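You operate a simulated robot arm through the tools that you are given. There is no shell and no other tool. Be economical: measure what you need, move in short steps, check, and stop when the job is done.

Carry out the task below with a simulated two-armed robot. There is one attempt and no reset: what you move stays moved.

TASK
Take the metal disc from the top of the side bench and put it on the blue board. Then take the lint wad from the top of the side bench and put it on the top of the teal stand. Then fetch the teal cloth from the top of the teal stand and set it on the top of the side bench. The order counts.

It is judged by the outcome, as a careful person would: the job done as asked, and still so three seconds after it is handed in. It fails if anything else is knocked over, pushed out of place, dropped, spilled or broken. Flat cloth is picked up by pressing the open fingertips on it (5 to 10 N) and closing them slowly along it; thin cloth reads only 2 to 8 mm in the jaws.

THE ROBOT
Two 7-joint arms with two-finger grippers on one trunk, on a base that drives. Base frame: it is fixed to the floor where the robot stands at the start and does not move with it; the origin is under the middle of the robot, x ahead of it, y to its left, z up; the surface under the hand at the start is at about z = 80. Units: cm, degrees, N and s.
The left shoulder is at the start at [16.6, 21.6, 98.4], the right one opposite. With the tool pointing down near the work surface each hand reaches from about 10 to 90 cm from the robot's upright axis, wherever it stands, measured 20 degrees to its own side. Places, roughly: blue board [-300, 325, 75]; lint wad (7x5x2 cm) [80, -60, 80]; teal cloth [100, -250, 75]; top of the side bench [80, -50, 80]; top of the teal stand [90, -250, 80]. Payload 3.18 kg a hand.
The tool frame of a hand sits at the grasp point between the pads (the TCP): z along the fingers, y along the line on which they close. The tips reach 3 cm beyond it. The gripper opens to 14.4 cm. The gripper's body begins 10.3 cm behind the TCP.
Orientation is told as [roll, pitch, yaw] about the base's x, y, z axes, in that order, counted from this pose: with the fingers straight down and closing along the base's y, the tool's x points along the base's -x, its y along +y and its z along -z.

THE INTERFACE
- The arms move only by the tool servo_tool. It takes "left_motion", "right_motion" or both (then of equal length, played together; a hand with none holds still); each is a list of rows, each a list of 7 numbers: the shift along the tool's x, y, z in cm, then the turn, a rotation vector about the tool's x, y, z in degrees, then the closure, from 0 (fully open) to 1 (shut). In form: [[dx, dy, dz, wx, wy, wz, grip], ...]. A call has 1 to 12 rows; each row is the pose to reach, as a shift and turn from the pose commanded when the call began, along the tool's axes at that moment. Each row takes 0.2 s and may step no farther than 5 cm and 8.6 degrees from the row before; otherwise, or with a gripper value out of range, the whole call is refused. Where a pose cannot be reached the arm comes as near as it can. A force on the tool above 40 N (or 10 N above the force at the start of the call, whichever is more), or a blocked arm, ends the call early, and 0.2 s more pass. Each finger halts on what it meets, pressing with about 28 N; the grip force reading is that of the motor and also rises with nothing between the fingers. The clock runs only during rows and for 0.2 s after the last one: add rows that repeat a pose to give the fingers time. The reply holds the time, the measured pose of the TCP, the force on the tool along the base axes, the opening and the grip force, in the units named above and with some noise, with the torque about the TCP (base axes, N m) and any sound that the robot's microphone picked up.
- Cameras (640 x 400 px; columns grow to the right, rows downward): "scene" is now at [30.51, -4.95, 117.72]; the picture's right is [-0.52, -0.85, 0.00], its down [-0.33, 0.20, -0.92] and it looks along [0.79, -0.48, -0.39] (base axes); focal length 214 px, centre (320, 200). "left" rides on the left gripper at [7.6, -1.6, -14.3] in its tool frame; the picture's right is [0.21, 0.98, 0.00], its down [-0.84, 0.18, -0.51] and it looks along [-0.50, 0.11, 0.86] (tool axes); focal length 218 px, centre (320, 200). "right" rides on the right gripper at [7.6, 1.6, -14.3] in its tool frame; the picture's right is [-0.21, 0.98, 0.00], its down [-0.84, -0.18, -0.51] and it looks along [-0.50, -0.11, 0.86] (tool axes); focal length 218 px, centre (320, 200).
- get_image(camera): a new picture of that camera. The clock stands still meanwhile.
- move_column(by): slides the trunk up (or, below 0, down) by that many cm; the arms and the scene camera ride with it, the base frame stays. It gives what a move gives, with no picture.
- steer(legs): drives the robot by 1 to 6 legs, each [ahead, left, turn to the left] in cm, cm and degrees, along the robot's own axes; the way and the turn of a leg run together, so that a leg with both is an arc; at most 150 cm and 180 degrees a leg. The arms and the cameras ride along, it lands a little off, and it stops where it bumps. It gives what a move gives.
- pan_tilt(pan, tilt): turns the head with the scene camera to pan (to the left, within 80 degrees either way) and tilt (down, from -29 to 69), counted from straight ahead of the robot. It gives what a move gives.
- locate(camera, pixels): for up to 12 pixels [column, row] of the newest picture of that camera ("zoom" is the newest enlarged one), the place [x, y, z] in the base frame of the surface seen there, good to about 0.3 cm. The clock stands still meanwhile.
- enlarge(camera, box): a new picture of the part [left, top, right, bottom] of that camera's present view, enlarged. The clock stands still meanwhile.
- hand_in(): hands the job in; it is judged then, once.

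Go step by step. Measure first, check grasps and placings, and put right what went wrong. The budget is 110 turns and 100 pictures, counting those below and the enlarged ones. Unless the task says otherwise, let go and move clear before handing in, and close with one line.

The tools are called after "Request:" by a JSON object that holds its "op" and its "data". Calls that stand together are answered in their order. servo_tool: Moves the arms, as the interface text tells. Its arguments: {"type":"object","properties":{"left_motion":{"type":"array","items":{"type":"array","items":{"type":"number"}}},"right_motion":{"type":"array","items":{"type":"array","items":{"type":"number"}}}},"required":[]} The other tools are called the same way: move_column (by) slides the trunk up or down; steer (legs) drives the base; pan_tilt (pan, tilt) turns the head that bears the scene camera; get_image (camera) takes a picture; locate (camera, pixels) gives the place of the surface under pixels of a picture; enlarge (camera, box) takes an enlarged picture of a part of a camera's view; hand_in () hands the job in.

At the start:

```text
time_s: 0.0
left_ee_pos: [41.71, -7.43, 109.96]
left_tcp_rot: [0.2, -0.4, 1.1]
left_wrist_force: [30.3, -61.1, -33.6]
left_torque: [10.19, 1.1, 6.91]
left_gripper_width: 14.38
left_grasp_force: 0.0
right_ee_pos: [38.88, -59.46, 99.58]
right_tcp_rot: [-1.9, 19.0, -2.7]
right_wrist_force: [0.7, -0.8, 0.4]
right_torque: [-0.01, 0.0, -0.03]
right_gripper_width: 14.41
right_grasp_force: 0.0
trunk travel left (down, up): [-7.5, 29.4]
robot x, y, heading: [-0.04, 0.24, -0.1]
head pan, tilt: [-34.0, 45.9]
```

scene: 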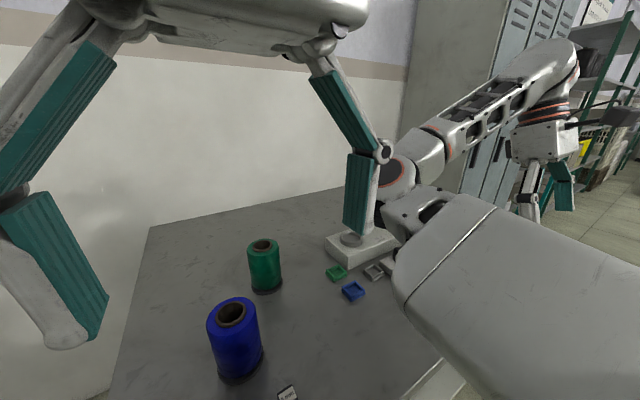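
right: 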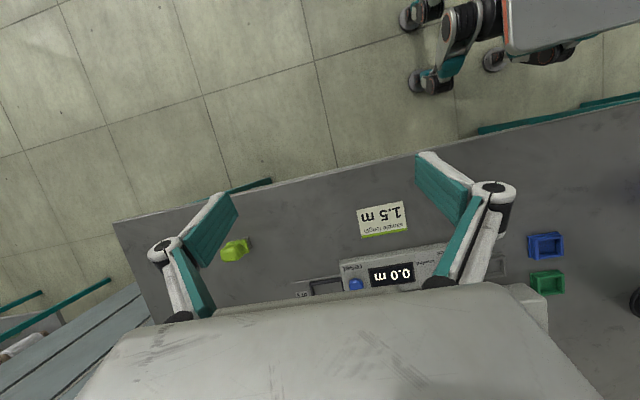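
left: 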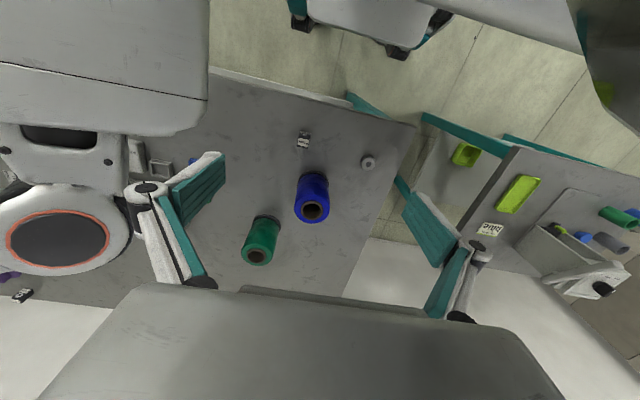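

The left wrist reads a large force at the start (about 75 N), so it may be touching something or carrying a bias. I'll look around before moving the arms.

Request:
{"op": "pan_tilt", "data": {"pan": -10, "tilt": 50}}

Request:
{"op": "get_image", "data": {"camera": "scene"}}

Request:
{"op": "locate", "data": {"camera": "left", "pixels": [[368, 162], [303, 140], [193, 160], [312, 210], [260, 255], [60, 240], [120, 160]]}}

Request:
{"op": "locate", "data": {"camera": "right", "pixels": [[234, 250], [382, 217], [390, 274], [546, 246], [547, 283], [325, 287], [120, 222], [630, 130], [636, 302]]}}

```text
time_s: 0.9
left_ee_pos: [42.6, -7.21, 109.56]
left_tcp_rot: [0.3, -0.6, 2.5]
left_wrist_force: [97.4, -7.4, -16.4]
left_torque: [1.57, 13.49, 2.6]
left_gripper_width: 14.39
left_grasp_force: 0.0
right_ee_pos: [38.68, -59.72, 99.45]
right_tcp_rot: [-2.4, 19.1, -3.2]
right_wrist_force: [0.1, -0.2, 0.5]
right_torque: [0.0, -0.03, 0.03]
right_gripper_width: 14.4
right_grasp_force: 0.1
trunk travel left (down, up): [-7.5, 29.4]
robot x, y, heading: [0.25, -0.05, -0.0]
head pan, tilt: [-10.0, 50.0]
```

```text
96 pictures are left
```

scene: 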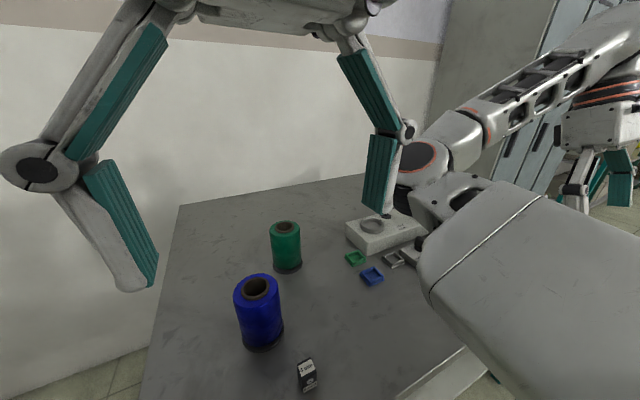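

```text
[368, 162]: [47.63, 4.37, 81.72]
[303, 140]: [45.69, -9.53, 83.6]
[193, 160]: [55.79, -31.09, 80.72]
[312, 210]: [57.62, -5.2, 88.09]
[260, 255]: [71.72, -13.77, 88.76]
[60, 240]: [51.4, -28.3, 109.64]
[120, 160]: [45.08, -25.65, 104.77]
```

```text
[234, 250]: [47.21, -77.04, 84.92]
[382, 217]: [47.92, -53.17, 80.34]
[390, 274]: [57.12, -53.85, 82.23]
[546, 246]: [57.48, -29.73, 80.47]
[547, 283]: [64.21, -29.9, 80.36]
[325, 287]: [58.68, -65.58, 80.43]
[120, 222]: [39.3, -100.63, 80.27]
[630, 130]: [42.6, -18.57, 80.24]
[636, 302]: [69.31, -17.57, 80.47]
```

The left hand sits right against the camera head: it is being pushed along +x, and the grip camera is near [34, -9, 124]. I'll ease it forward and to the left, away from the head.

Request:
{"op": "servo_tool", "data": {"left_motion": [[-2, 1, 0, 0, 0, 0, 0], [-5, 3, 0, 0, 0, 0, 0], [-7, 6, 0, 0, 0, 0, 0], [-8, 10, 0, 0, 0, 0, 0], [-8, 14, 0, 0, 0, 0, 0], [-8, 18, 0, 0, 0, 0, 0], [-8, 18, 0, 0, 0, 0, 0]]}}

Request:
{"op": "get_image", "data": {"camera": "scene"}}

Request:
{"op": "enlarge", "data": {"camera": "right", "box": [100, 130, 640, 320]}}

```text
time_s: 2.5
left_ee_pos: [48.92, 11.06, 110.23]
left_tcp_rot: [0.2, -0.5, 1.1]
left_wrist_force: [-0.6, -0.3, -0.3]
left_torque: [0.03, 0.02, -0.01]
left_gripper_width: 14.41
left_grasp_force: 0.1
right_ee_pos: [38.71, -59.84, 99.51]
right_tcp_rot: [-2.2, 19.2, -3.1]
right_wrist_force: [0.4, -0.3, 0.3]
right_torque: [0.0, 0.02, -0.01]
right_gripper_width: 14.39
right_grasp_force: 0.1
trunk travel left (down, up): [-7.5, 29.4]
robot x, y, heading: [-0.25, -0.12, 0.0]
head pan, tilt: [-10.0, 50.0]
```

```text
95 pictures are left
```

scene: 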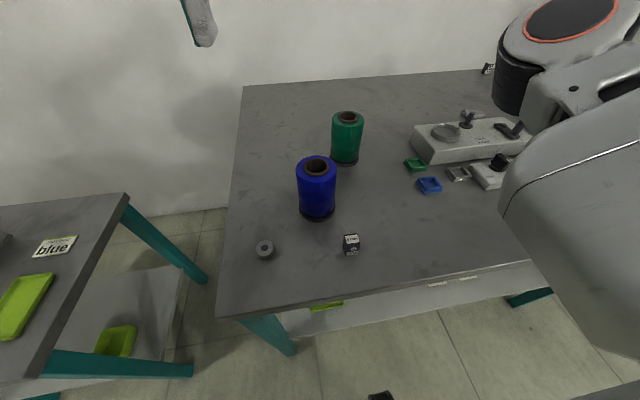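

```text
1.19 times, centred on (370, 225) of right
```

zoom: 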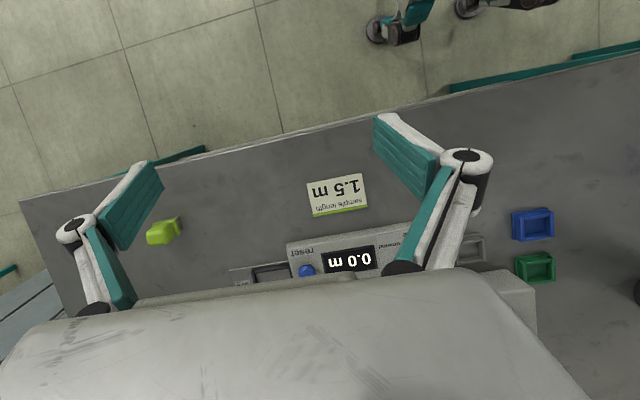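

The left hand is free now. I can see a round grey item at px (265,250) and a device at (460,140), so I'll enlarge both and move the right arm so it stops blocking the view.

Request:
{"op": "enlarge", "data": {"camera": "scene", "box": [230, 200, 390, 300]}}

Request:
{"op": "enlarge", "data": {"camera": "scene", "box": [390, 50, 550, 210]}}

Request:
{"op": "servo_tool", "data": {"right_motion": [[0, 0, -4, 0, 0, 0, 0], [3, 0, -8, 0, 0, 0, 0], [6, -2, -10, 0, 0, 0, 0], [10, -4, -12, 0, 0, 0, 0], [14, -6, -12, 0, 0, 0, 0]]}}

Request:
{"op": "get_image", "data": {"camera": "right"}}

```text
4.00 times, centred on (310, 250) of scene
```

zoom: 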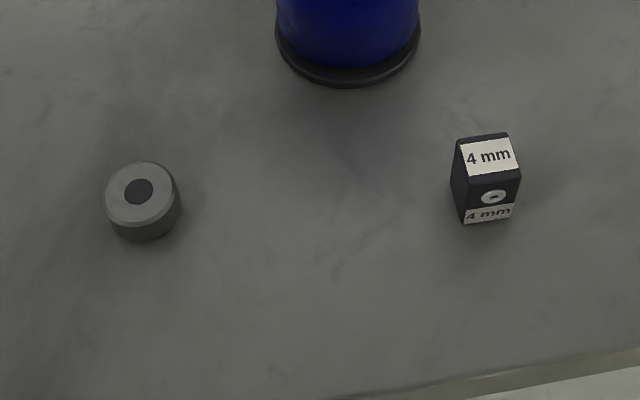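

```text
2.50 times, centred on (470, 130) of scene
```

zoom: 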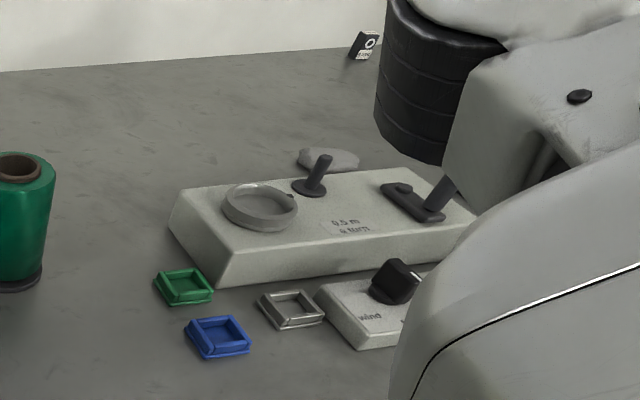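

```text
time_s: 3.1
left_ee_pos: [49.03, 10.8, 110.19]
left_tcp_rot: [0.2, -0.3, 1.2]
left_wrist_force: [0.8, -0.1, 0.3]
left_torque: [0.02, 0.03, 0.0]
left_gripper_width: 14.37
left_grasp_force: 0.1
right_ee_pos: [39.35, -59.98, 104.4]
right_tcp_rot: [-6.2, 31.8, -6.4]
right_wrist_force: [0.7, -0.1, -0.6]
right_torque: [-0.03, -0.01, 0.01]
right_gripper_width: 14.41
right_grasp_force: 0.0
trunk travel left (down, up): [-7.5, 29.4]
robot x, y, heading: [-0.17, 0.01, 0.2]
head pan, tilt: [-10.0, 50.0]
stopped in row 3 (right hand): the arm was blocked; the commanded pose is now the measured one
```

```text
91 pictures are left
```

right: 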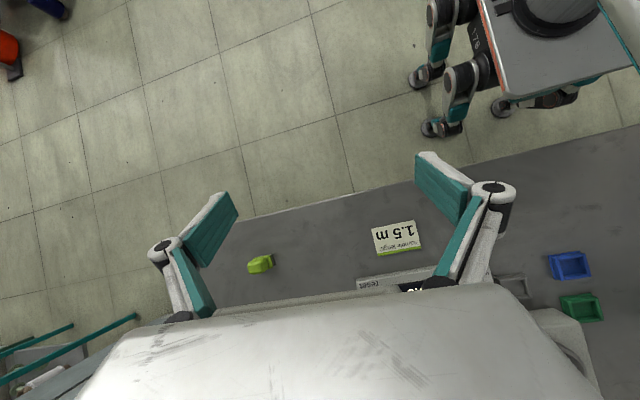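

The disc is the grey item with a dark centre near [47.6, 4.4, 81.7], and the lint wad is probably the grey lump behind the winder. I'll take the disc with the left hand, measuring it first.

Request:
{"op": "get_image", "data": {"camera": "left"}}

Request:
{"op": "locate", "data": {"camera": "scene", "pixels": [[265, 245], [258, 246], [272, 247], [265, 240], [265, 257], [472, 115], [351, 238], [265, 262], [50, 245], [20, 300]]}}

Request:
{"op": "locate", "data": {"camera": "zoom", "pixels": [[330, 158], [302, 155], [355, 158], [330, 150], [365, 48], [316, 165], [260, 195], [280, 250]]}}

```text
90 pictures are left
```

left: 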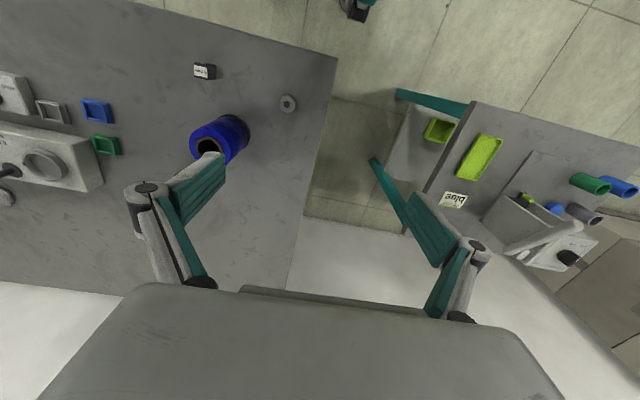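

```text
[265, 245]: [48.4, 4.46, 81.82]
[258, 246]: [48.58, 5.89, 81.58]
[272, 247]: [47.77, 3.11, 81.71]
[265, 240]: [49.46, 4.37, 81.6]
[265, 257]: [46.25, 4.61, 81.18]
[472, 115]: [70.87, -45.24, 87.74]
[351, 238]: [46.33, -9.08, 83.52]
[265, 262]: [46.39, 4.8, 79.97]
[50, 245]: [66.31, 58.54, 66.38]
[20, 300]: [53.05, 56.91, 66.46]
```

```text
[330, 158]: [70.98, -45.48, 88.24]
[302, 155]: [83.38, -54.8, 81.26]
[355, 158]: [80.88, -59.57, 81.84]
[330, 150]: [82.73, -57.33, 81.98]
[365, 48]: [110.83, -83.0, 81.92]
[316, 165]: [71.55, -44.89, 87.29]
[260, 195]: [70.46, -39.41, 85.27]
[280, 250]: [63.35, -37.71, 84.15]
```

The disc centre is about [48, 4.5], its top is at 81.8 and it is about 3.5 cm wide. I'll bring the left hand above it at z≈93, partly open.

Request:
{"op": "servo_tool", "data": {"left_motion": [[0.3, -2, 4, 0, 0, 0, 0.3], [0.6, -4, 8, 0, 0, 0, 0.5], [1, -6.3, 12, 0, 0, 0, 0.5], [1, -6.3, 16.5, 0, 0, 0, 0.5], [1, -6.3, 16.5, 0, 0, 0, 0.5]]}}

Request:
{"op": "get_image", "data": {"camera": "left"}}

Request:
{"op": "get_image", "data": {"camera": "scene"}}

```text
time_s: 3.5
left_ee_pos: [49.37, 9.83, 108.01]
left_tcp_rot: [-0.6, -0.3, 1.9]
left_wrist_force: [6.5, 7.3, 14.1]
left_torque: [-1.3, 2.14, -0.41]
left_gripper_width: 10.09
left_grasp_force: 0.1
right_ee_pos: [39.35, -60.01, 104.53]
right_tcp_rot: [-6.2, 31.8, -6.5]
right_wrist_force: [0.0, 0.3, -0.3]
right_torque: [-0.04, 0.02, 0.01]
right_gripper_width: 14.4
right_grasp_force: 0.0
trunk travel left (down, up): [-7.5, 29.4]
robot x, y, heading: [-0.05, -0.03, -0.2]
head pan, tilt: [-10.0, 50.0]
stopped in row 1 (left hand): the force on the tool passed its limit at 70 N (the readings are from after the stop); the commanded pose is now the measured one
```

```text
89 pictures are left
```

left: 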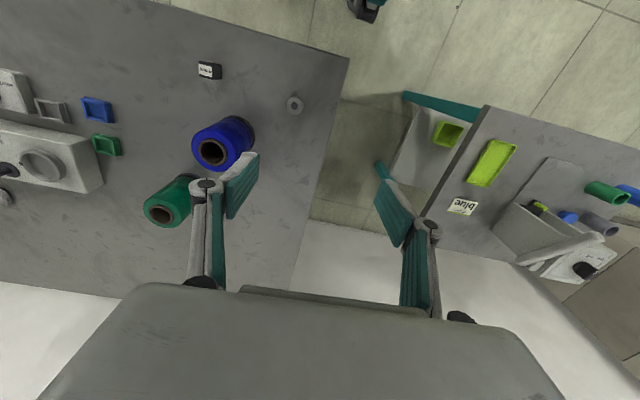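

```text
88 pictures are left
```

scene: 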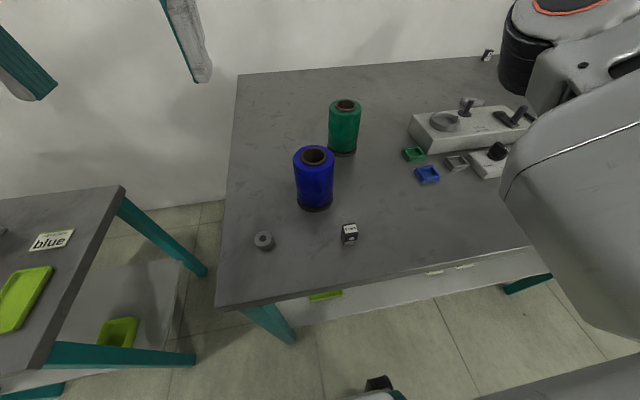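

The left arm is fouling the head again because the disc is too close to the trunk. I'll back the hand off a little, then drive back about 22 cm to get working room; the floor behind looks clear.

Request:
{"op": "servo_tool", "data": {"left_motion": [[-2, 2, -2, 0, 0, 0, 0.3], [-3, 3, -3, 0, 0, 0, 0.3]]}}

Request:
{"op": "steer", "data": {"legs": [[-22, 0, 0]]}}

Request:
{"op": "get_image", "data": {"camera": "scene"}}

```text
time_s: 4.1
left_ee_pos: [52.31, 12.98, 111.03]
left_tcp_rot: [-0.4, -0.4, 1.6]
left_wrist_force: [-0.2, -0.1, -0.2]
left_torque: [0.01, -0.03, 0.0]
left_gripper_width: 10.07
left_grasp_force: 0.0
right_ee_pos: [39.26, -59.99, 104.43]
right_tcp_rot: [-6.3, 31.8, -6.4]
right_wrist_force: [0.6, 0.2, -0.9]
right_torque: [-0.01, -0.02, 0.01]
right_gripper_width: 14.39
right_grasp_force: 0.0
trunk travel left (down, up): [-7.5, 29.4]
robot x, y, heading: [0.09, -0.02, 0.1]
head pan, tilt: [-10.0, 50.0]
```

```text
time_s: 5.8
left_ee_pos: [30.34, 13.06, 110.96]
left_tcp_rot: [-0.5, -0.3, 1.8]
left_wrist_force: [0.2, -0.7, 0.2]
left_torque: [0.01, 0.01, 0.01]
left_gripper_width: 10.06
left_grasp_force: 0.2
right_ee_pos: [17.47, -60.03, 104.46]
right_tcp_rot: [-6.1, 31.8, -6.2]
right_wrist_force: [-0.1, 0.8, 0.0]
right_torque: [0.03, -0.02, -0.02]
right_gripper_width: 14.42
right_grasp_force: 0.1
trunk travel left (down, up): [-7.5, 29.4]
robot x, y, heading: [-22.0, 0.02, 0.4]
head pan, tilt: [-10.0, 50.0]
```

```text
87 pictures are left
```

scene: 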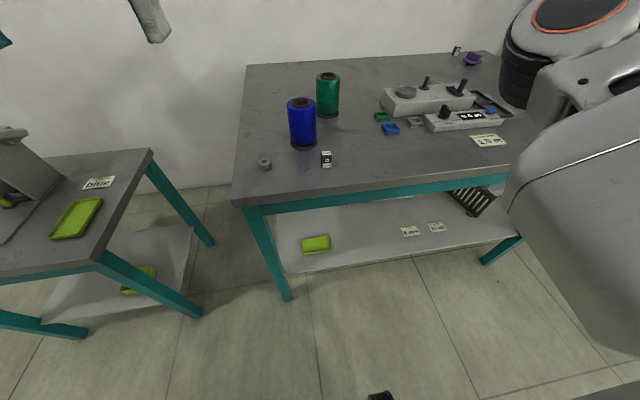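

Now there is room. I'll move the left hand over the disc at about z=95.

Request:
{"op": "servo_tool", "data": {"left_motion": [[-4, -2, 0, 0, 0, 0, 0.45], [-8, -4, 0, 0, 0, 0, 0.45], [-12, -6, 1, 0, 0, 0, 0.45], [-15.5, -8, 3, 0, 0, 0, 0.45], [-17.4, -9, 7, 0, 0, 0, 0.45], [-17.4, -9, 11.5, 0, 0, 0, 0.45], [-17.4, -9, 16, 0, 0, 0, 0.45], [-17.4, -9, 16, 0, 0, 0, 0.45]]}}

Request:
{"op": "get_image", "data": {"camera": "left"}}

Request:
{"op": "get_image", "data": {"camera": "scene"}}

```text
time_s: 7.6
left_ee_pos: [48.42, 3.95, 95.37]
left_tcp_rot: [-0.5, -0.5, 1.8]
left_wrist_force: [-0.6, 0.0, -0.3]
left_torque: [0.02, 0.03, 0.01]
left_gripper_width: 7.93
left_grasp_force: 0.2
left hand out of reach, approached as far as the arm can: row 3, 4, 5
right_ee_pos: [17.31, -59.96, 104.62]
right_tcp_rot: [-6.2, 31.8, -6.4]
right_wrist_force: [-0.1, 0.5, 0.6]
right_torque: [0.0, -0.04, -0.02]
right_gripper_width: 14.4
right_grasp_force: 0.1
trunk travel left (down, up): [-7.5, 29.4]
robot x, y, heading: [-21.92, -0.07, 0.2]
head pan, tilt: [-10.0, 50.0]
```

```text
86 pictures are left
```

left: 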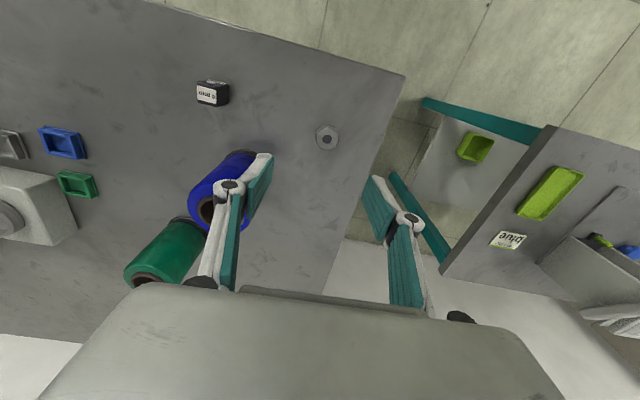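

```text
85 pictures are left
```

scene: 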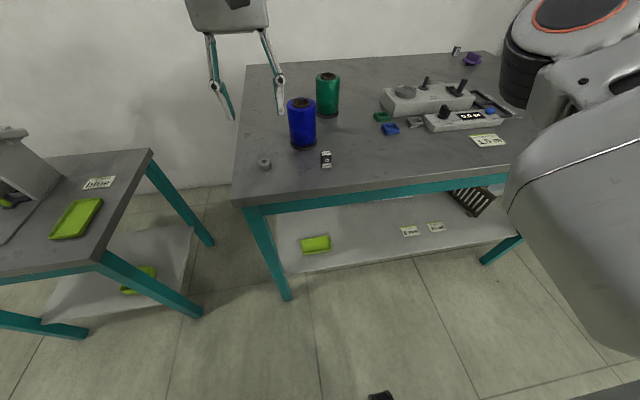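

I'll re-measure the disc in both views before going down.

Request:
{"op": "locate", "data": {"camera": "left", "pixels": [[327, 137], [316, 138], [338, 138], [327, 127], [327, 148], [205, 208]]}}

Request:
{"op": "locate", "data": {"camera": "scene", "pixels": [[264, 161], [282, 79], [263, 158], [305, 147]]}}

```text
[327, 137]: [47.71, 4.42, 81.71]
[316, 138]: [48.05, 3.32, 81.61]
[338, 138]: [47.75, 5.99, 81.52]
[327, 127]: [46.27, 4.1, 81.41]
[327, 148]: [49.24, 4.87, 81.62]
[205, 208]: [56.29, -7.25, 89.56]
```

```text
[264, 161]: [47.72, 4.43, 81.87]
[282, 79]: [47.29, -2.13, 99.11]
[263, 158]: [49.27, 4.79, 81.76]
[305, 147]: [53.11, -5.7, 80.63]
```

The centre is [47.75, 4.5]. I'll go down to TCP z≈83.4, with the tips just above the bench.

Request:
{"op": "servo_tool", "data": {"left_motion": [[0.6, 0.5, 4, 0, 0, 0, 0.45], [0.6, 0.5, 8, 0, 0, 0, 0.45], [0.6, 0.5, 10.5, 0, 0, 0, 0.45], [0.6, 0.5, 11.9, 0, 0, 0, 0.45], [0.6, 0.5, 11.9, 0, 0, 0, 0.45]]}}

Request:
{"op": "get_image", "data": {"camera": "left"}}

```text
time_s: 8.8
left_ee_pos: [47.68, 5.05, 83.43]
left_tcp_rot: [-0.5, -0.3, 1.7]
left_wrist_force: [-0.2, -0.2, 0.9]
left_torque: [0.0, -0.01, 0.0]
left_gripper_width: 7.91
left_grasp_force: 0.0
right_ee_pos: [17.41, -59.94, 104.51]
right_tcp_rot: [-6.2, 31.7, -6.3]
right_wrist_force: [-1.2, 0.6, 0.2]
right_torque: [0.0, -0.01, -0.03]
right_gripper_width: 14.4
right_grasp_force: 0.0
trunk travel left (down, up): [-7.5, 29.4]
robot x, y, heading: [-22.45, -0.13, -0.1]
head pan, tilt: [-10.0, 50.0]
```

```text
84 pictures are left
```

left: 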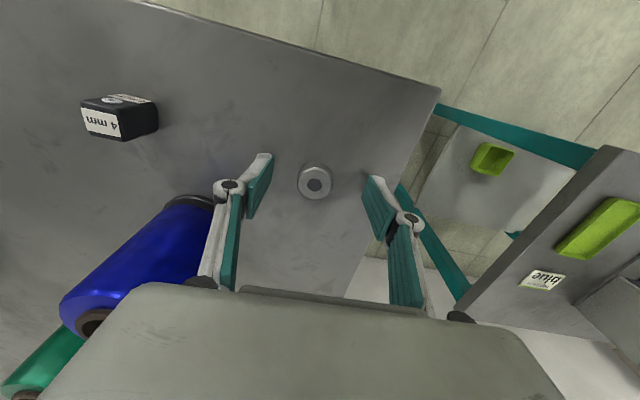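

The disc sits between the fingers (px 314,182). I'll close and then lift slightly.

Request:
{"op": "servo_tool", "data": {"left_motion": [[0, -0.5, 0.1, 0, 0, 0, 0.6], [0, -0.5, 0.1, 0, 0, 0, 0.7], [0, -0.5, 0.1, 0, 0, 0, 0.8], [0, -0.5, 0.1, 0, 0, 0, 0.95], [0, -0.5, 0.1, 0, 0, 0, 0.95], [0, -0.5, -1, 0, 0, 0, 0.95], [0, -0.5, -4, 0, 0, 0, 0.95], [0, -0.5, -8, 0, 0, 0, 0.95], [0, -0.5, -12, 0, 0, 0, 0.95]]}}

Request:
{"op": "get_image", "data": {"camera": "left"}}

```text
time_s: 10.8
left_ee_pos: [47.46, 4.28, 95.51]
left_tcp_rot: [-0.5, -0.5, 1.8]
left_wrist_force: [-0.6, -0.3, 1.2]
left_torque: [0.0, -0.04, -0.01]
left_gripper_width: 2.88
left_grasp_force: 28.1
right_ee_pos: [17.32, -60.02, 104.67]
right_tcp_rot: [-6.1, 31.7, -6.3]
right_wrist_force: [0.1, 0.3, 0.4]
right_torque: [-0.01, 0.02, 0.04]
right_gripper_width: 14.41
right_grasp_force: 0.1
trunk travel left (down, up): [-7.5, 29.4]
robot x, y, heading: [-21.89, -0.09, 0.2]
head pan, tilt: [-10.0, 50.0]
```

```text
83 pictures are left
```

left: 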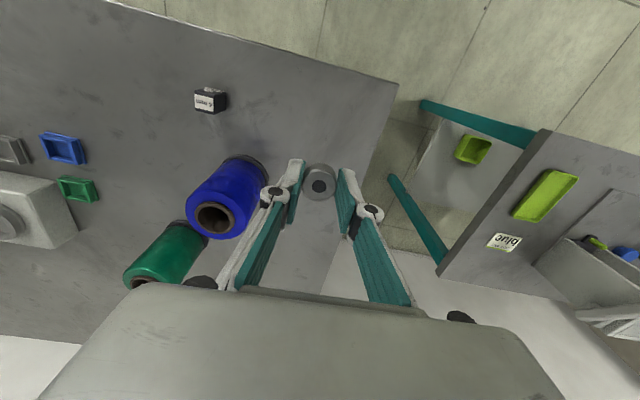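

The disc is held (2.9 cm, 28 N). I'll lift it, retract to a carry pose, and look around both sides before driving.

Request:
{"op": "servo_tool", "data": {"left_motion": [[2, 2, -3, 0, 0, 0, 0.95], [5, 5, -5, 0, 0, 0, 0.95], [8, 9, -7, 0, 0, 0, 0.95], [10, 13, -8, 0, 0, 0, 0.95], [13, 17, -8, 0, 0, 0, 0.95], [15, 21, -8, 0, 0, 0, 0.95], [17, 25, -8, 0, 0, 0, 0.95], [19, 28, -8, 0, 0, 0, 0.95]]}}

Request:
{"op": "pan_tilt", "data": {"pan": 80, "tilt": 20}}

Request:
{"op": "get_image", "data": {"camera": "scene"}}

Request:
{"op": "pan_tilt", "data": {"pan": -80, "tilt": 20}}

Request:
{"op": "get_image", "data": {"camera": "scene"}}

```text
refused: row 3 steps farther than a row can; nothing moved
```

```text
time_s: 12.5
left_ee_pos: [47.67, 4.39, 95.3]
left_tcp_rot: [-0.5, -0.4, 1.7]
left_wrist_force: [0.2, -0.4, 0.1]
left_torque: [-0.02, 0.05, 0.0]
left_gripper_width: 2.87
left_grasp_force: 28.1
right_ee_pos: [17.54, -60.02, 104.56]
right_tcp_rot: [-6.3, 31.7, -6.3]
right_wrist_force: [0.3, -0.8, 0.3]
right_torque: [0.01, 0.0, 0.04]
right_gripper_width: 14.42
right_grasp_force: 0.1
trunk travel left (down, up): [-7.5, 29.4]
robot x, y, heading: [-22.04, -0.19, 0.1]
head pan, tilt: [80.0, 20.0]
```

```text
82 pictures are left
```

scene: 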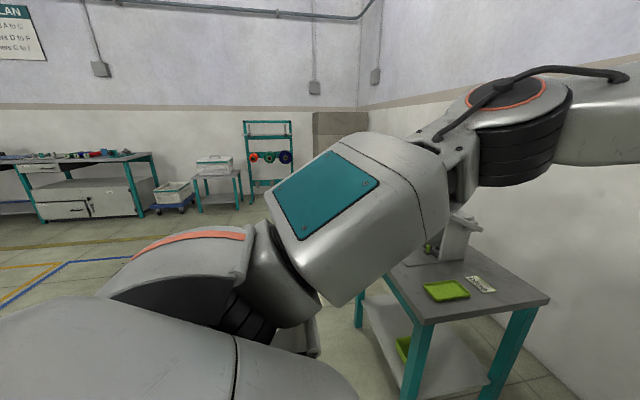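

```text
time_s: 14.9
left_ee_pos: [47.54, 4.36, 95.26]
left_tcp_rot: [-0.4, -0.4, 1.8]
left_wrist_force: [-0.9, 0.3, -0.1]
left_torque: [0.01, 0.0, 0.02]
left_gripper_width: 2.85
left_grasp_force: 27.9
right_ee_pos: [17.51, -59.95, 104.68]
right_tcp_rot: [-6.2, 31.6, -6.2]
right_wrist_force: [-0.1, -0.2, -0.9]
right_torque: [-0.02, -0.03, -0.02]
right_gripper_width: 14.4
right_grasp_force: 0.1
trunk travel left (down, up): [-7.5, 29.4]
robot x, y, heading: [-21.9, -0.39, 0.2]
head pan, tilt: [-80.0, 20.0]
```

```text
81 pictures are left
```

scene: 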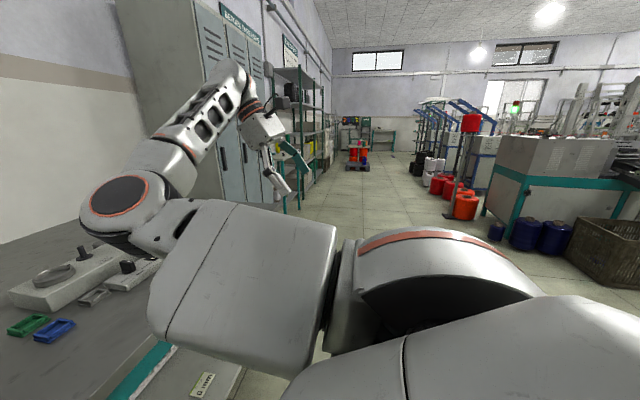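

The left side is open floor, with a long bench at the far left-rear. I'll retract the disc hand using smaller steps.

Request:
{"op": "servo_tool", "data": {"left_motion": [[2, 2, -3, 0, 0, 0, 0.95], [4, 5, -5, 0, 0, 0, 0.95], [6, 8, -7, 0, 0, 0, 0.95], [8, 12, -8, 0, 0, 0, 0.95], [10, 16, -8, 0, 0, 0, 0.95], [12, 20, -8, 0, 0, 0, 0.95], [14, 24, -8, 0, 0, 0, 0.95], [16, 28, -8, 0, 0, 0, 0.95]]}}

Request:
{"op": "steer", "data": {"legs": [[-35, 0, 0], [0, 0, 45]]}}

Request:
{"op": "pan_tilt", "data": {"pan": 75, "tilt": 15}}

Request:
{"op": "get_image", "data": {"camera": "scene"}}

```text
time_s: 16.7
left_ee_pos: [30.16, 31.28, 102.28]
left_tcp_rot: [-0.6, -0.7, 1.8]
left_wrist_force: [1.3, 0.3, -0.7]
left_torque: [-0.03, 0.01, 0.01]
left_gripper_width: 2.88
left_grasp_force: 27.6
left hand out of reach, approached as far as the arm can: row 8
right_ee_pos: [17.49, -59.95, 104.55]
right_tcp_rot: [-6.3, 31.7, -6.4]
right_wrist_force: [1.1, 0.6, -0.5]
right_torque: [0.01, -0.01, 0.01]
right_gripper_width: 14.4
right_grasp_force: 0.0
trunk travel left (down, up): [-7.5, 29.4]
robot x, y, heading: [-22.2, -0.28, 0.0]
head pan, tilt: [-80.0, 20.0]
```

```text
time_s: 21.1
left_ee_pos: [-42.73, 58.98, 102.22]
left_tcp_rot: [-0.5, -0.5, 46.9]
left_wrist_force: [-0.6, 0.3, 0.2]
left_torque: [0.0, 0.02, 0.03]
left_gripper_width: 2.88
left_grasp_force: 28.3
right_ee_pos: [12.84, -14.45, 104.64]
right_tcp_rot: [-6.2, 31.8, 38.9]
right_wrist_force: [-0.2, -0.2, 0.0]
right_torque: [-0.01, -0.01, 0.03]
right_gripper_width: 14.4
right_grasp_force: 0.0
trunk travel left (down, up): [-7.5, 29.4]
robot x, y, heading: [-57.56, 0.12, 45.2]
head pan, tilt: [-80.0, 20.0]
```

```text
time_s: 23.5
left_ee_pos: [-42.73, 58.94, 102.24]
left_tcp_rot: [-0.5, -0.5, 47.1]
left_wrist_force: [-0.3, 0.1, -0.6]
left_torque: [-0.01, 0.0, -0.04]
left_gripper_width: 2.88
left_grasp_force: 28.2
right_ee_pos: [12.73, -14.53, 104.59]
right_tcp_rot: [-6.1, 31.8, 38.7]
right_wrist_force: [-0.9, -0.1, -0.1]
right_torque: [-0.01, 0.02, -0.01]
right_gripper_width: 14.42
right_grasp_force: 0.1
trunk travel left (down, up): [-7.5, 29.4]
robot x, y, heading: [-57.39, -0.13, 45.0]
head pan, tilt: [75.0, 15.0]
```

```text
80 pictures are left
```

scene: 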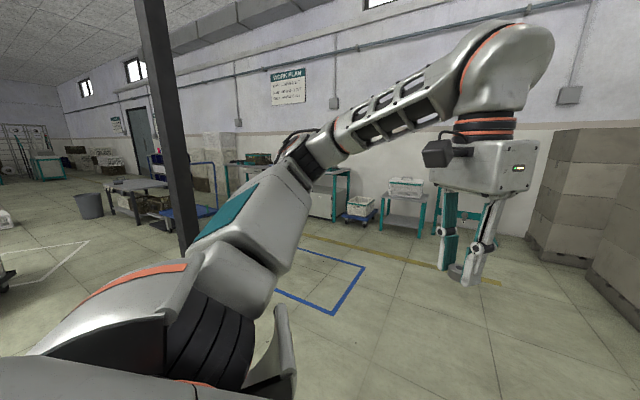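

The long bench lies hidden behind the forearm. I'll turn to face the blue board, which is at a bearing of about 127°.

Request:
{"op": "steer", "data": {"legs": [[0, 0, 80]]}}

Request:
{"op": "pan_tilt", "data": {"pan": 0, "tilt": 15}}

Request:
{"op": "get_image", "data": {"camera": "scene"}}

```text
time_s: 27.2
left_ee_pos: [-112.56, 25.95, 102.23]
left_tcp_rot: [-0.5, -0.6, 125.9]
left_wrist_force: [-0.2, 0.7, 0.0]
left_torque: [0.0, -0.02, 0.03]
left_gripper_width: 2.91
left_grasp_force: 27.9
right_ee_pos: [-29.72, 65.97, 104.63]
right_tcp_rot: [-6.3, 31.8, 117.5]
right_wrist_force: [-0.5, 0.8, -0.3]
right_torque: [0.0, -0.01, -0.03]
right_gripper_width: 14.41
right_grasp_force: 0.1
trunk travel left (down, up): [-7.5, 29.4]
robot x, y, heading: [-57.49, 0.1, 124.1]
head pan, tilt: [75.0, 15.0]
```

```text
time_s: 28.7
left_ee_pos: [-112.65, 25.9, 102.4]
left_tcp_rot: [-0.6, -0.5, 125.8]
left_wrist_force: [0.1, 0.3, -0.5]
left_torque: [0.01, -0.01, 0.02]
left_gripper_width: 2.88
left_grasp_force: 28.3
right_ee_pos: [-29.77, 66.12, 104.51]
right_tcp_rot: [-6.3, 31.8, 117.5]
right_wrist_force: [1.1, -0.3, -0.2]
right_torque: [0.0, -0.04, 0.0]
right_gripper_width: 14.4
right_grasp_force: 0.1
trunk travel left (down, up): [-7.5, 29.4]
robot x, y, heading: [-57.57, -0.33, 124.0]
head pan, tilt: [0.0, 15.0]
```

```text
79 pictures are left
```

scene: 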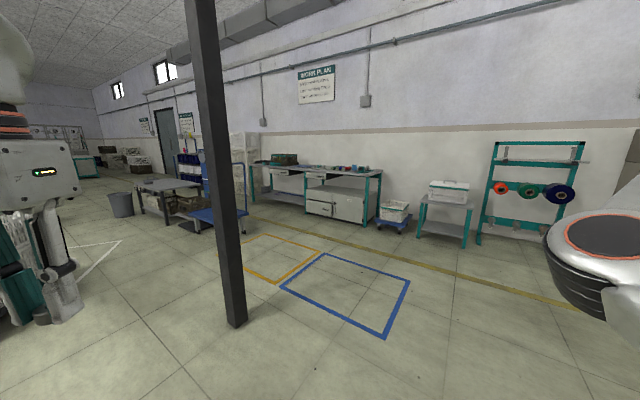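

Request:
{"op": "locate", "data": {"camera": "scene", "pixels": [[236, 325], [340, 171], [275, 165], [374, 172], [390, 335], [352, 170], [308, 210], [380, 218], [325, 255], [308, 168], [215, 140]]}}

Request:
{"op": "enlarge", "data": {"camera": "scene", "box": [240, 140, 400, 240]}}

```text
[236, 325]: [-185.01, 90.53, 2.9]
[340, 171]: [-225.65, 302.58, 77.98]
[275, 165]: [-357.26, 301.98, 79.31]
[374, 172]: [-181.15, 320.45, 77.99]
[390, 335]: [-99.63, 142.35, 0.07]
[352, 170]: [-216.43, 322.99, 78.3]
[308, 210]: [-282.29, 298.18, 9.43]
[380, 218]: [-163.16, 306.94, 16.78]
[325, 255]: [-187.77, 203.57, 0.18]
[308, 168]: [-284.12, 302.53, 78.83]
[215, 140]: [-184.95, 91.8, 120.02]
```

```text
4.00 times, centred on (320, 190) of scene
```

zoom: 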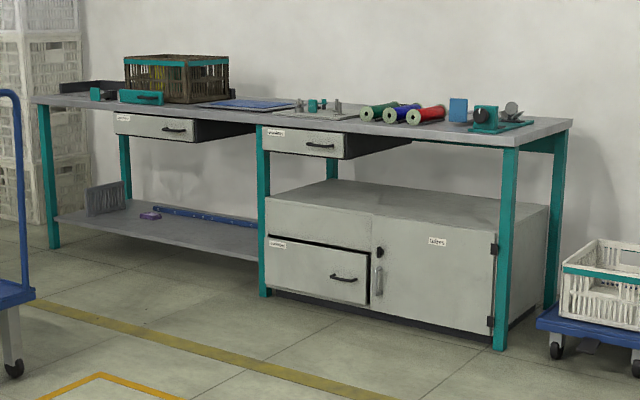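

The flat blue board is at zoom px (255,104), on the bench between the brown crate and a grey plate. I'll locate it.

Request:
{"op": "locate", "data": {"camera": "zoom", "pixels": [[250, 104], [215, 104], [290, 105], [245, 108], [275, 110], [200, 105], [300, 113], [458, 110], [260, 125], [150, 100]]}}

```text
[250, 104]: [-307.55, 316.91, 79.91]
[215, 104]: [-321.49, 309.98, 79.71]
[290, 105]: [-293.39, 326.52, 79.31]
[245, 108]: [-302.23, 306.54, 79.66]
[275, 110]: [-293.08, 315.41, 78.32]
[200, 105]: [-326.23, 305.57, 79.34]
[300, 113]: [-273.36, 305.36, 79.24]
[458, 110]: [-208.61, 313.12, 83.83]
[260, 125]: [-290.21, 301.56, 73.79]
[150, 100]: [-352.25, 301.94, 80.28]
```

The board is about [-305, 318, 79.5] and the bench front is y≈302. The pillar is at (-185, 91), so I'll pass to its right: heading 110° for 225 cm, then turn to face the wall.

Request:
{"op": "steer", "data": {"legs": [[0, 0, -14], [115, 0, 0], [110, 0, 0], [0, 0, 30]]}}

Request:
{"op": "pan_tilt", "data": {"pan": 0, "tilt": 25}}

Request:
{"op": "get_image", "data": {"camera": "scene"}}

```text
time_s: 42.2
left_ee_pos: [-194.21, 224.24, 102.47]
left_tcp_rot: [-0.5, -0.6, 139.9]
left_wrist_force: [-0.9, -0.1, -1.6]
left_torque: [0.03, -0.03, -0.04]
left_gripper_width: 2.88
left_grasp_force: 27.8
right_ee_pos: [-123.64, 283.44, 104.51]
right_tcp_rot: [-6.1, 31.7, 131.6]
right_wrist_force: [0.5, -0.5, 0.7]
right_torque: [0.01, -0.01, -0.01]
right_gripper_width: 14.38
right_grasp_force: 0.1
trunk travel left (down, up): [-7.5, 29.4]
robot x, y, heading: [-134.55, 212.49, 138.1]
head pan, tilt: [0.0, 15.0]
```

```text
time_s: 42.9
left_ee_pos: [-194.2, 224.42, 102.23]
left_tcp_rot: [-0.5, -0.5, 139.9]
left_wrist_force: [0.1, -0.2, -1.5]
left_torque: [0.0, -0.01, 0.0]
left_gripper_width: 2.89
left_grasp_force: 27.5
right_ee_pos: [-123.69, 283.43, 104.56]
right_tcp_rot: [-6.2, 31.8, 131.5]
right_wrist_force: [-0.9, -0.4, 0.2]
right_torque: [0.0, 0.02, 0.01]
right_gripper_width: 14.42
right_grasp_force: 0.0
trunk travel left (down, up): [-7.5, 29.4]
robot x, y, heading: [-134.44, 212.37, 138.2]
head pan, tilt: [0.0, 25.0]
```

```text
77 pictures are left
```

scene: 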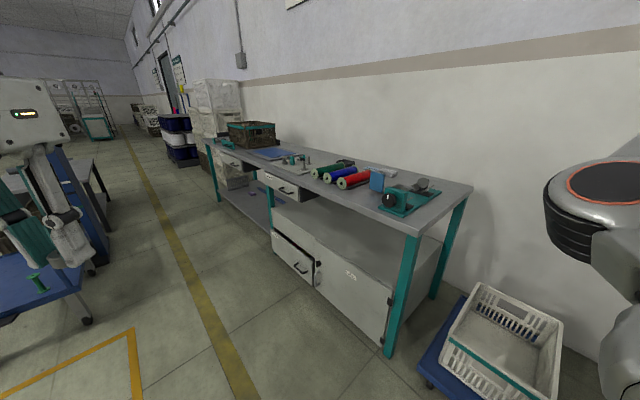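

I'll locate the board corners and the trolley on the left (px 80,300).

Request:
{"op": "locate", "data": {"camera": "scene", "pixels": [[270, 153], [88, 320], [80, 285], [100, 250], [95, 162], [390, 352], [230, 150], [270, 240], [292, 162], [40, 310]]}}

Request:
{"op": "enlarge", "data": {"camera": "scene", "box": [200, 110, 360, 210]}}

```text
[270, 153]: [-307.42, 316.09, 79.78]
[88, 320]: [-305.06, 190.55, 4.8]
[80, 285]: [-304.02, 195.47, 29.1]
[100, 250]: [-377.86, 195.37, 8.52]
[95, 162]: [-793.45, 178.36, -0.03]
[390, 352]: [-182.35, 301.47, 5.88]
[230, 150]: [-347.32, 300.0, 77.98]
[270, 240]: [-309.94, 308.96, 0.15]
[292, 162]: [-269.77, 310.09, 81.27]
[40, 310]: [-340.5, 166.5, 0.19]
```

```text
4.00 times, centred on (280, 160) of scene
```

zoom: 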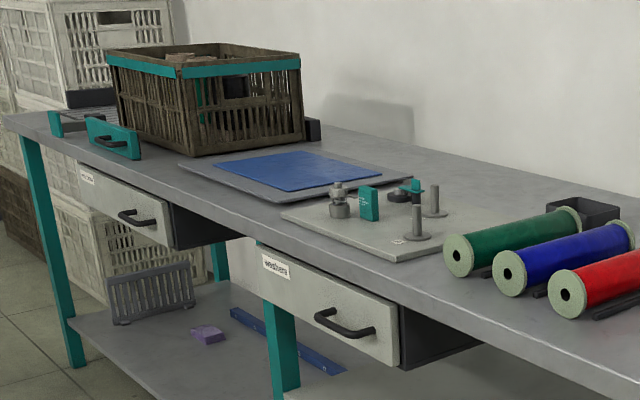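

The trolley corner is at (-304, 195), and the bench front is at y=302. I'll turn to face the bench, go 32 ahead, and slide left 132 cm, keeping the hand in front of the bench edge.

Request:
{"op": "steer", "data": {"legs": [[0, 0, -48], [30, 0, 0], [0, 132, 0]]}}

Request:
{"op": "pan_tilt", "data": {"pan": 20, "tilt": 45}}

Request:
{"op": "get_image", "data": {"camera": "scene"}}

```text
time_s: 58.5
left_ee_pos: [-297.94, 294.79, 102.34]
left_tcp_rot: [-0.6, -0.5, 92.1]
left_wrist_force: [0.4, -0.9, -1.0]
left_torque: [-0.03, 0.01, -0.02]
left_gripper_width: 2.88
left_grasp_force: 27.7
right_ee_pos: [-206.62, 282.13, 104.55]
right_tcp_rot: [-6.2, 31.8, 83.7]
right_wrist_force: [-0.6, -0.2, 1.4]
right_torque: [0.03, 0.02, 0.0]
right_gripper_width: 14.41
right_grasp_force: 0.2
trunk travel left (down, up): [-7.5, 29.4]
robot x, y, heading: [-266.18, 242.36, 90.6]
head pan, tilt: [0.0, 25.0]
```

```text
time_s: 59.3
left_ee_pos: [-297.84, 294.75, 102.31]
left_tcp_rot: [-0.5, -0.5, 92.1]
left_wrist_force: [0.9, -0.1, 0.2]
left_torque: [0.01, 0.04, -0.03]
left_gripper_width: 2.85
left_grasp_force: 28.0
right_ee_pos: [-206.79, 282.07, 104.65]
right_tcp_rot: [-6.2, 31.9, 83.8]
right_wrist_force: [-0.1, 0.7, -0.1]
right_torque: [0.01, 0.05, 0.01]
right_gripper_width: 14.38
right_grasp_force: 0.1
trunk travel left (down, up): [-7.5, 29.4]
robot x, y, heading: [-266.97, 242.62, 90.0]
head pan, tilt: [20.0, 45.0]
```

```text
75 pictures are left
```

scene: 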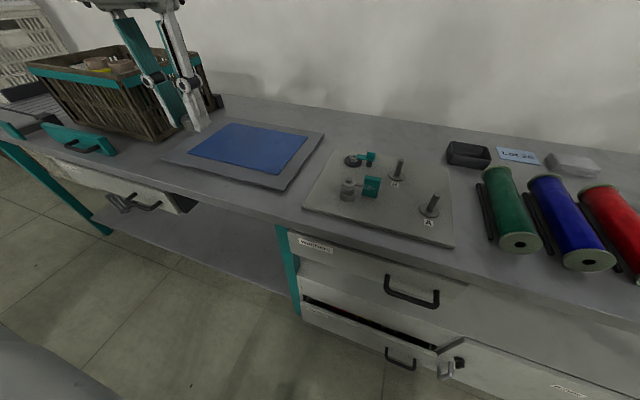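

Request:
{"op": "locate", "data": {"camera": "scene", "pixels": [[250, 145], [190, 157], [276, 172], [228, 124], [306, 138], [250, 155], [170, 165], [195, 60], [150, 80]]}}

Request:
{"op": "get_image", "data": {"camera": "left"}}

```text
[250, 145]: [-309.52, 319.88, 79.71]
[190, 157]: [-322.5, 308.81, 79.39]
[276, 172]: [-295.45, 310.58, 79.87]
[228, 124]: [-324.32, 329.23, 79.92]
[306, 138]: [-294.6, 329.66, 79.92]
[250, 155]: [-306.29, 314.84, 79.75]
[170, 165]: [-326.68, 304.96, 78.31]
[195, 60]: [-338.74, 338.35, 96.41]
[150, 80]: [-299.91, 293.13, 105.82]
```

```text
74 pictures are left
```

left: 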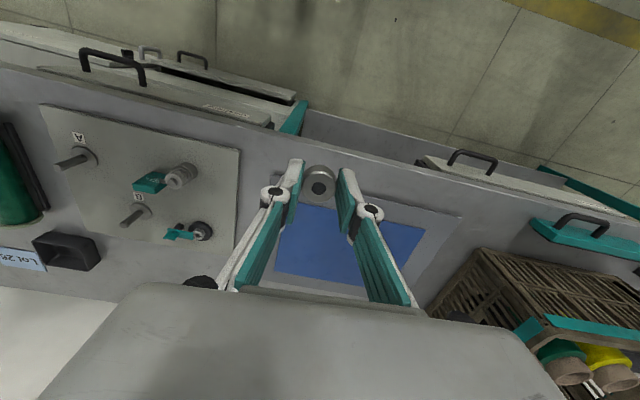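

The board spans x -324 to -294.5 and y 309 to 330, with its top at 79.8. I'll drive 12 cm closer and lower the disc toward (-305, 319), away from the crate.

Request:
{"op": "steer", "data": {"legs": [[12, 0, 0]]}}

Request:
{"op": "servo_tool", "data": {"left_motion": [[-3, 2, 0, 0, 0, 0, 0.95], [-6.5, 4, 0, 0, 0, 0, 0.95], [-10, 6, 0, 0, 0, 0, 0.95], [-12.5, 6.5, 2, 0, 0, 0, 0.95], [-12.5, 6.5, 6, 0, 0, 0, 0.95], [-12.5, 6.5, 10, 0, 0, 0, 0.95], [-12.5, 6.5, 14, 0, 0, 0, 0.95], [-12.5, 6.5, 14, 0, 0, 0, 0.95]]}}

Request:
{"op": "get_image", "data": {"camera": "left"}}

Request:
{"op": "get_image", "data": {"camera": "scene"}}

```text
time_s: 60.6
left_ee_pos: [-297.84, 306.69, 102.28]
left_tcp_rot: [-0.6, -0.4, 92.1]
left_wrist_force: [0.5, 0.5, 0.2]
left_torque: [-0.05, -0.03, 0.0]
left_gripper_width: 2.92
left_grasp_force: 27.7
right_ee_pos: [-206.84, 294.19, 104.55]
right_tcp_rot: [-6.3, 31.8, 83.8]
right_wrist_force: [0.0, 0.7, 0.5]
right_torque: [-0.06, -0.01, 0.02]
right_gripper_width: 14.4
right_grasp_force: 0.1
trunk travel left (down, up): [-7.5, 29.4]
robot x, y, heading: [-266.83, 254.29, 90.1]
head pan, tilt: [20.0, 45.0]
```

```text
time_s: 62.4
left_ee_pos: [-304.43, 321.59, 85.4]
left_tcp_rot: [-0.7, -0.9, 92.9]
left_wrist_force: [0.3, -0.4, 1.2]
left_torque: [0.05, 0.02, -0.01]
left_gripper_width: 2.89
left_grasp_force: 28.0
left hand out of reach, approached as far as the arm can: row 1, 2, 3, 4, 5, 6, 7, 8
right_ee_pos: [-206.77, 294.06, 104.7]
right_tcp_rot: [-6.2, 31.5, 83.7]
right_wrist_force: [-0.7, -1.6, 0.0]
right_torque: [0.13, 0.01, -0.01]
right_gripper_width: 14.37
right_grasp_force: 0.0
trunk travel left (down, up): [-7.5, 29.4]
robot x, y, heading: [-266.44, 254.66, 90.6]
head pan, tilt: [20.0, 45.0]
```

```text
73 pictures are left
```

left: 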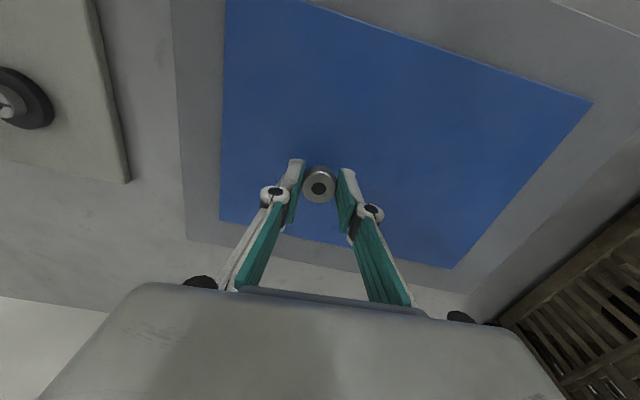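

```text
72 pictures are left
```

scene: 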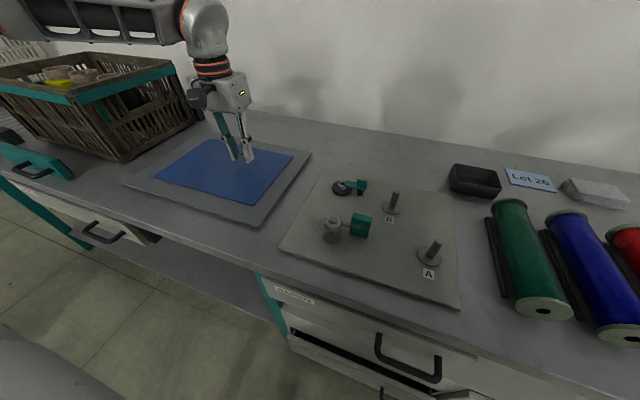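

The hand is at (-304.4, 321.6, 85.4) and the disc is over the blue. I'll pull back 2 cm and lower it in small steps until it touches.

Request:
{"op": "servo_tool", "data": {"left_motion": [[2.5, 0, 0, 0, 0, 0, 0.95], [2.5, 0, 0, 0, 0, 0, 0.95]]}}

```text
time_s: 63.0
left_ee_pos: [-304.31, 318.91, 85.22]
left_tcp_rot: [-0.6, -0.5, 92.2]
left_wrist_force: [-0.4, 0.1, -0.7]
left_torque: [0.0, -0.01, -0.01]
left_gripper_width: 2.89
left_grasp_force: 27.8
right_ee_pos: [-206.78, 294.22, 104.57]
right_tcp_rot: [-6.2, 31.8, 83.8]
right_wrist_force: [0.6, 0.0, 0.7]
right_torque: [0.03, 0.01, 0.01]
right_gripper_width: 14.42
right_grasp_force: 0.1
trunk travel left (down, up): [-7.5, 29.4]
robot x, y, heading: [-266.9, 254.43, 90.3]
head pan, tilt: [20.0, 45.0]
```

Request:
{"op": "servo_tool", "data": {"left_motion": [[0, 0, 1, 0, 0, 0, 0.95], [0, 0, 1.6, 0, 0, 0, 0.95], [0, 0, 1.9, 0, 0, 0, 0.95], [0, 0, 2.1, 0, 0, 0, 0.95]]}}

Request:
{"op": "enlarge", "data": {"camera": "scene", "box": [180, 110, 300, 190]}}

```text
time_s: 64.0
left_ee_pos: [-304.45, 319.07, 83.23]
left_tcp_rot: [-0.5, -0.5, 92.2]
left_wrist_force: [-0.4, -0.1, -0.5]
left_torque: [0.02, -0.01, 0.02]
left_gripper_width: 2.87
left_grasp_force: 27.7
right_ee_pos: [-206.78, 294.24, 104.59]
right_tcp_rot: [-6.2, 31.8, 83.8]
right_wrist_force: [-0.7, 0.6, -1.1]
right_torque: [0.0, -0.03, -0.01]
right_gripper_width: 14.4
right_grasp_force: 0.1
trunk travel left (down, up): [-7.5, 29.4]
robot x, y, heading: [-266.66, 254.27, 90.0]
head pan, tilt: [20.0, 45.0]
```

```text
5.00 times, centred on (240, 150) of scene
```

zoom: 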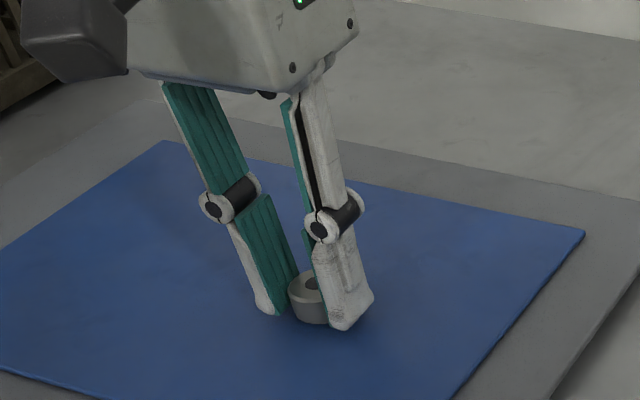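

There's no contact force yet; I'll lower slightly more to feel the board.

Request:
{"op": "servo_tool", "data": {"left_motion": [[0, 0, 0.2, 0, 0, 0, 0.95], [0, 0, 0.2, 0, 0, 0, 0.95]]}}

```text
time_s: 64.6
left_ee_pos: [-304.26, 318.95, 83.01]
left_tcp_rot: [-0.5, -0.6, 92.2]
left_wrist_force: [-0.7, 0.2, 2.6]
left_torque: [0.01, 0.07, 0.0]
left_gripper_width: 2.87
left_grasp_force: 27.8
right_ee_pos: [-206.68, 294.27, 104.71]
right_tcp_rot: [-6.2, 31.7, 83.7]
right_wrist_force: [0.5, 1.0, 0.1]
right_torque: [0.03, 0.02, -0.02]
right_gripper_width: 14.43
right_grasp_force: 0.0
trunk travel left (down, up): [-7.5, 29.4]
robot x, y, heading: [-266.92, 254.53, 90.3]
head pan, tilt: [20.0, 45.0]
```

A light contact (2.6 N). I'll release slowly and lift.

Request:
{"op": "servo_tool", "data": {"left_motion": [[0, 0, 0, 0, 0, 0, 0.8], [0, 0, 0, 0, 0, 0, 0.7], [0, 0, 0, 0, 0, 0, 0.6], [0, 0, -2, 0, 0, 0, 0.6], [0, 0, -6, 0, 0, 0, 0.6], [0, 0, -10, 0, 0, 0, 0.6], [0, 0, -14, 0, 0, 0, 0.6], [3, 0, -17, 0, 0, 0, 0.6]]}}

Request:
{"op": "get_image", "data": {"camera": "left"}}

Request:
{"op": "get_image", "data": {"camera": "scene"}}

```text
time_s: 66.4
left_ee_pos: [-302.43, 313.43, 88.12]
left_tcp_rot: [-0.6, -0.7, 92.1]
left_wrist_force: [0.3, -1.0, 0.8]
left_torque: [0.14, 0.04, 0.01]
left_gripper_width: 5.77
left_grasp_force: 0.0
left hand out of reach, approached as far as the arm can: row 5, 6, 7, 8
right_ee_pos: [-206.97, 294.01, 104.85]
right_tcp_rot: [-6.4, 31.5, 83.8]
right_wrist_force: [-0.3, -0.3, 1.3]
right_torque: [0.19, 0.01, 0.03]
right_gripper_width: 14.4
right_grasp_force: 0.2
trunk travel left (down, up): [-7.5, 29.4]
robot x, y, heading: [-266.47, 254.56, 90.2]
head pan, tilt: [20.0, 45.0]
```

```text
70 pictures are left
```

left: 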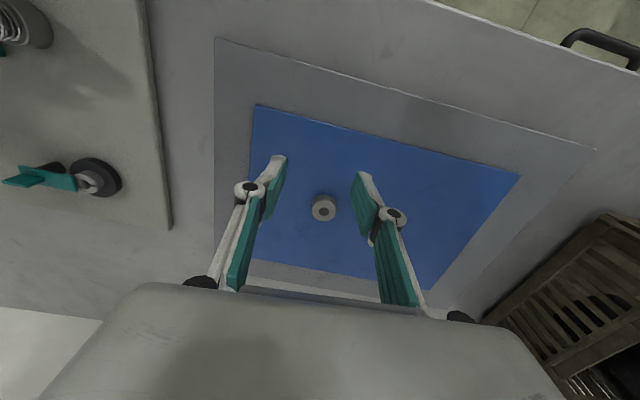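

```text
69 pictures are left
```

scene: 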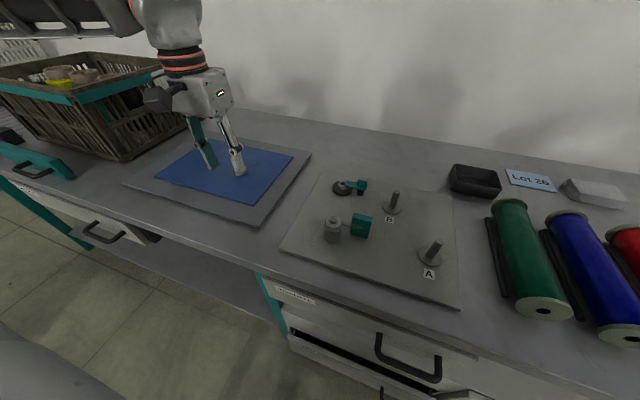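

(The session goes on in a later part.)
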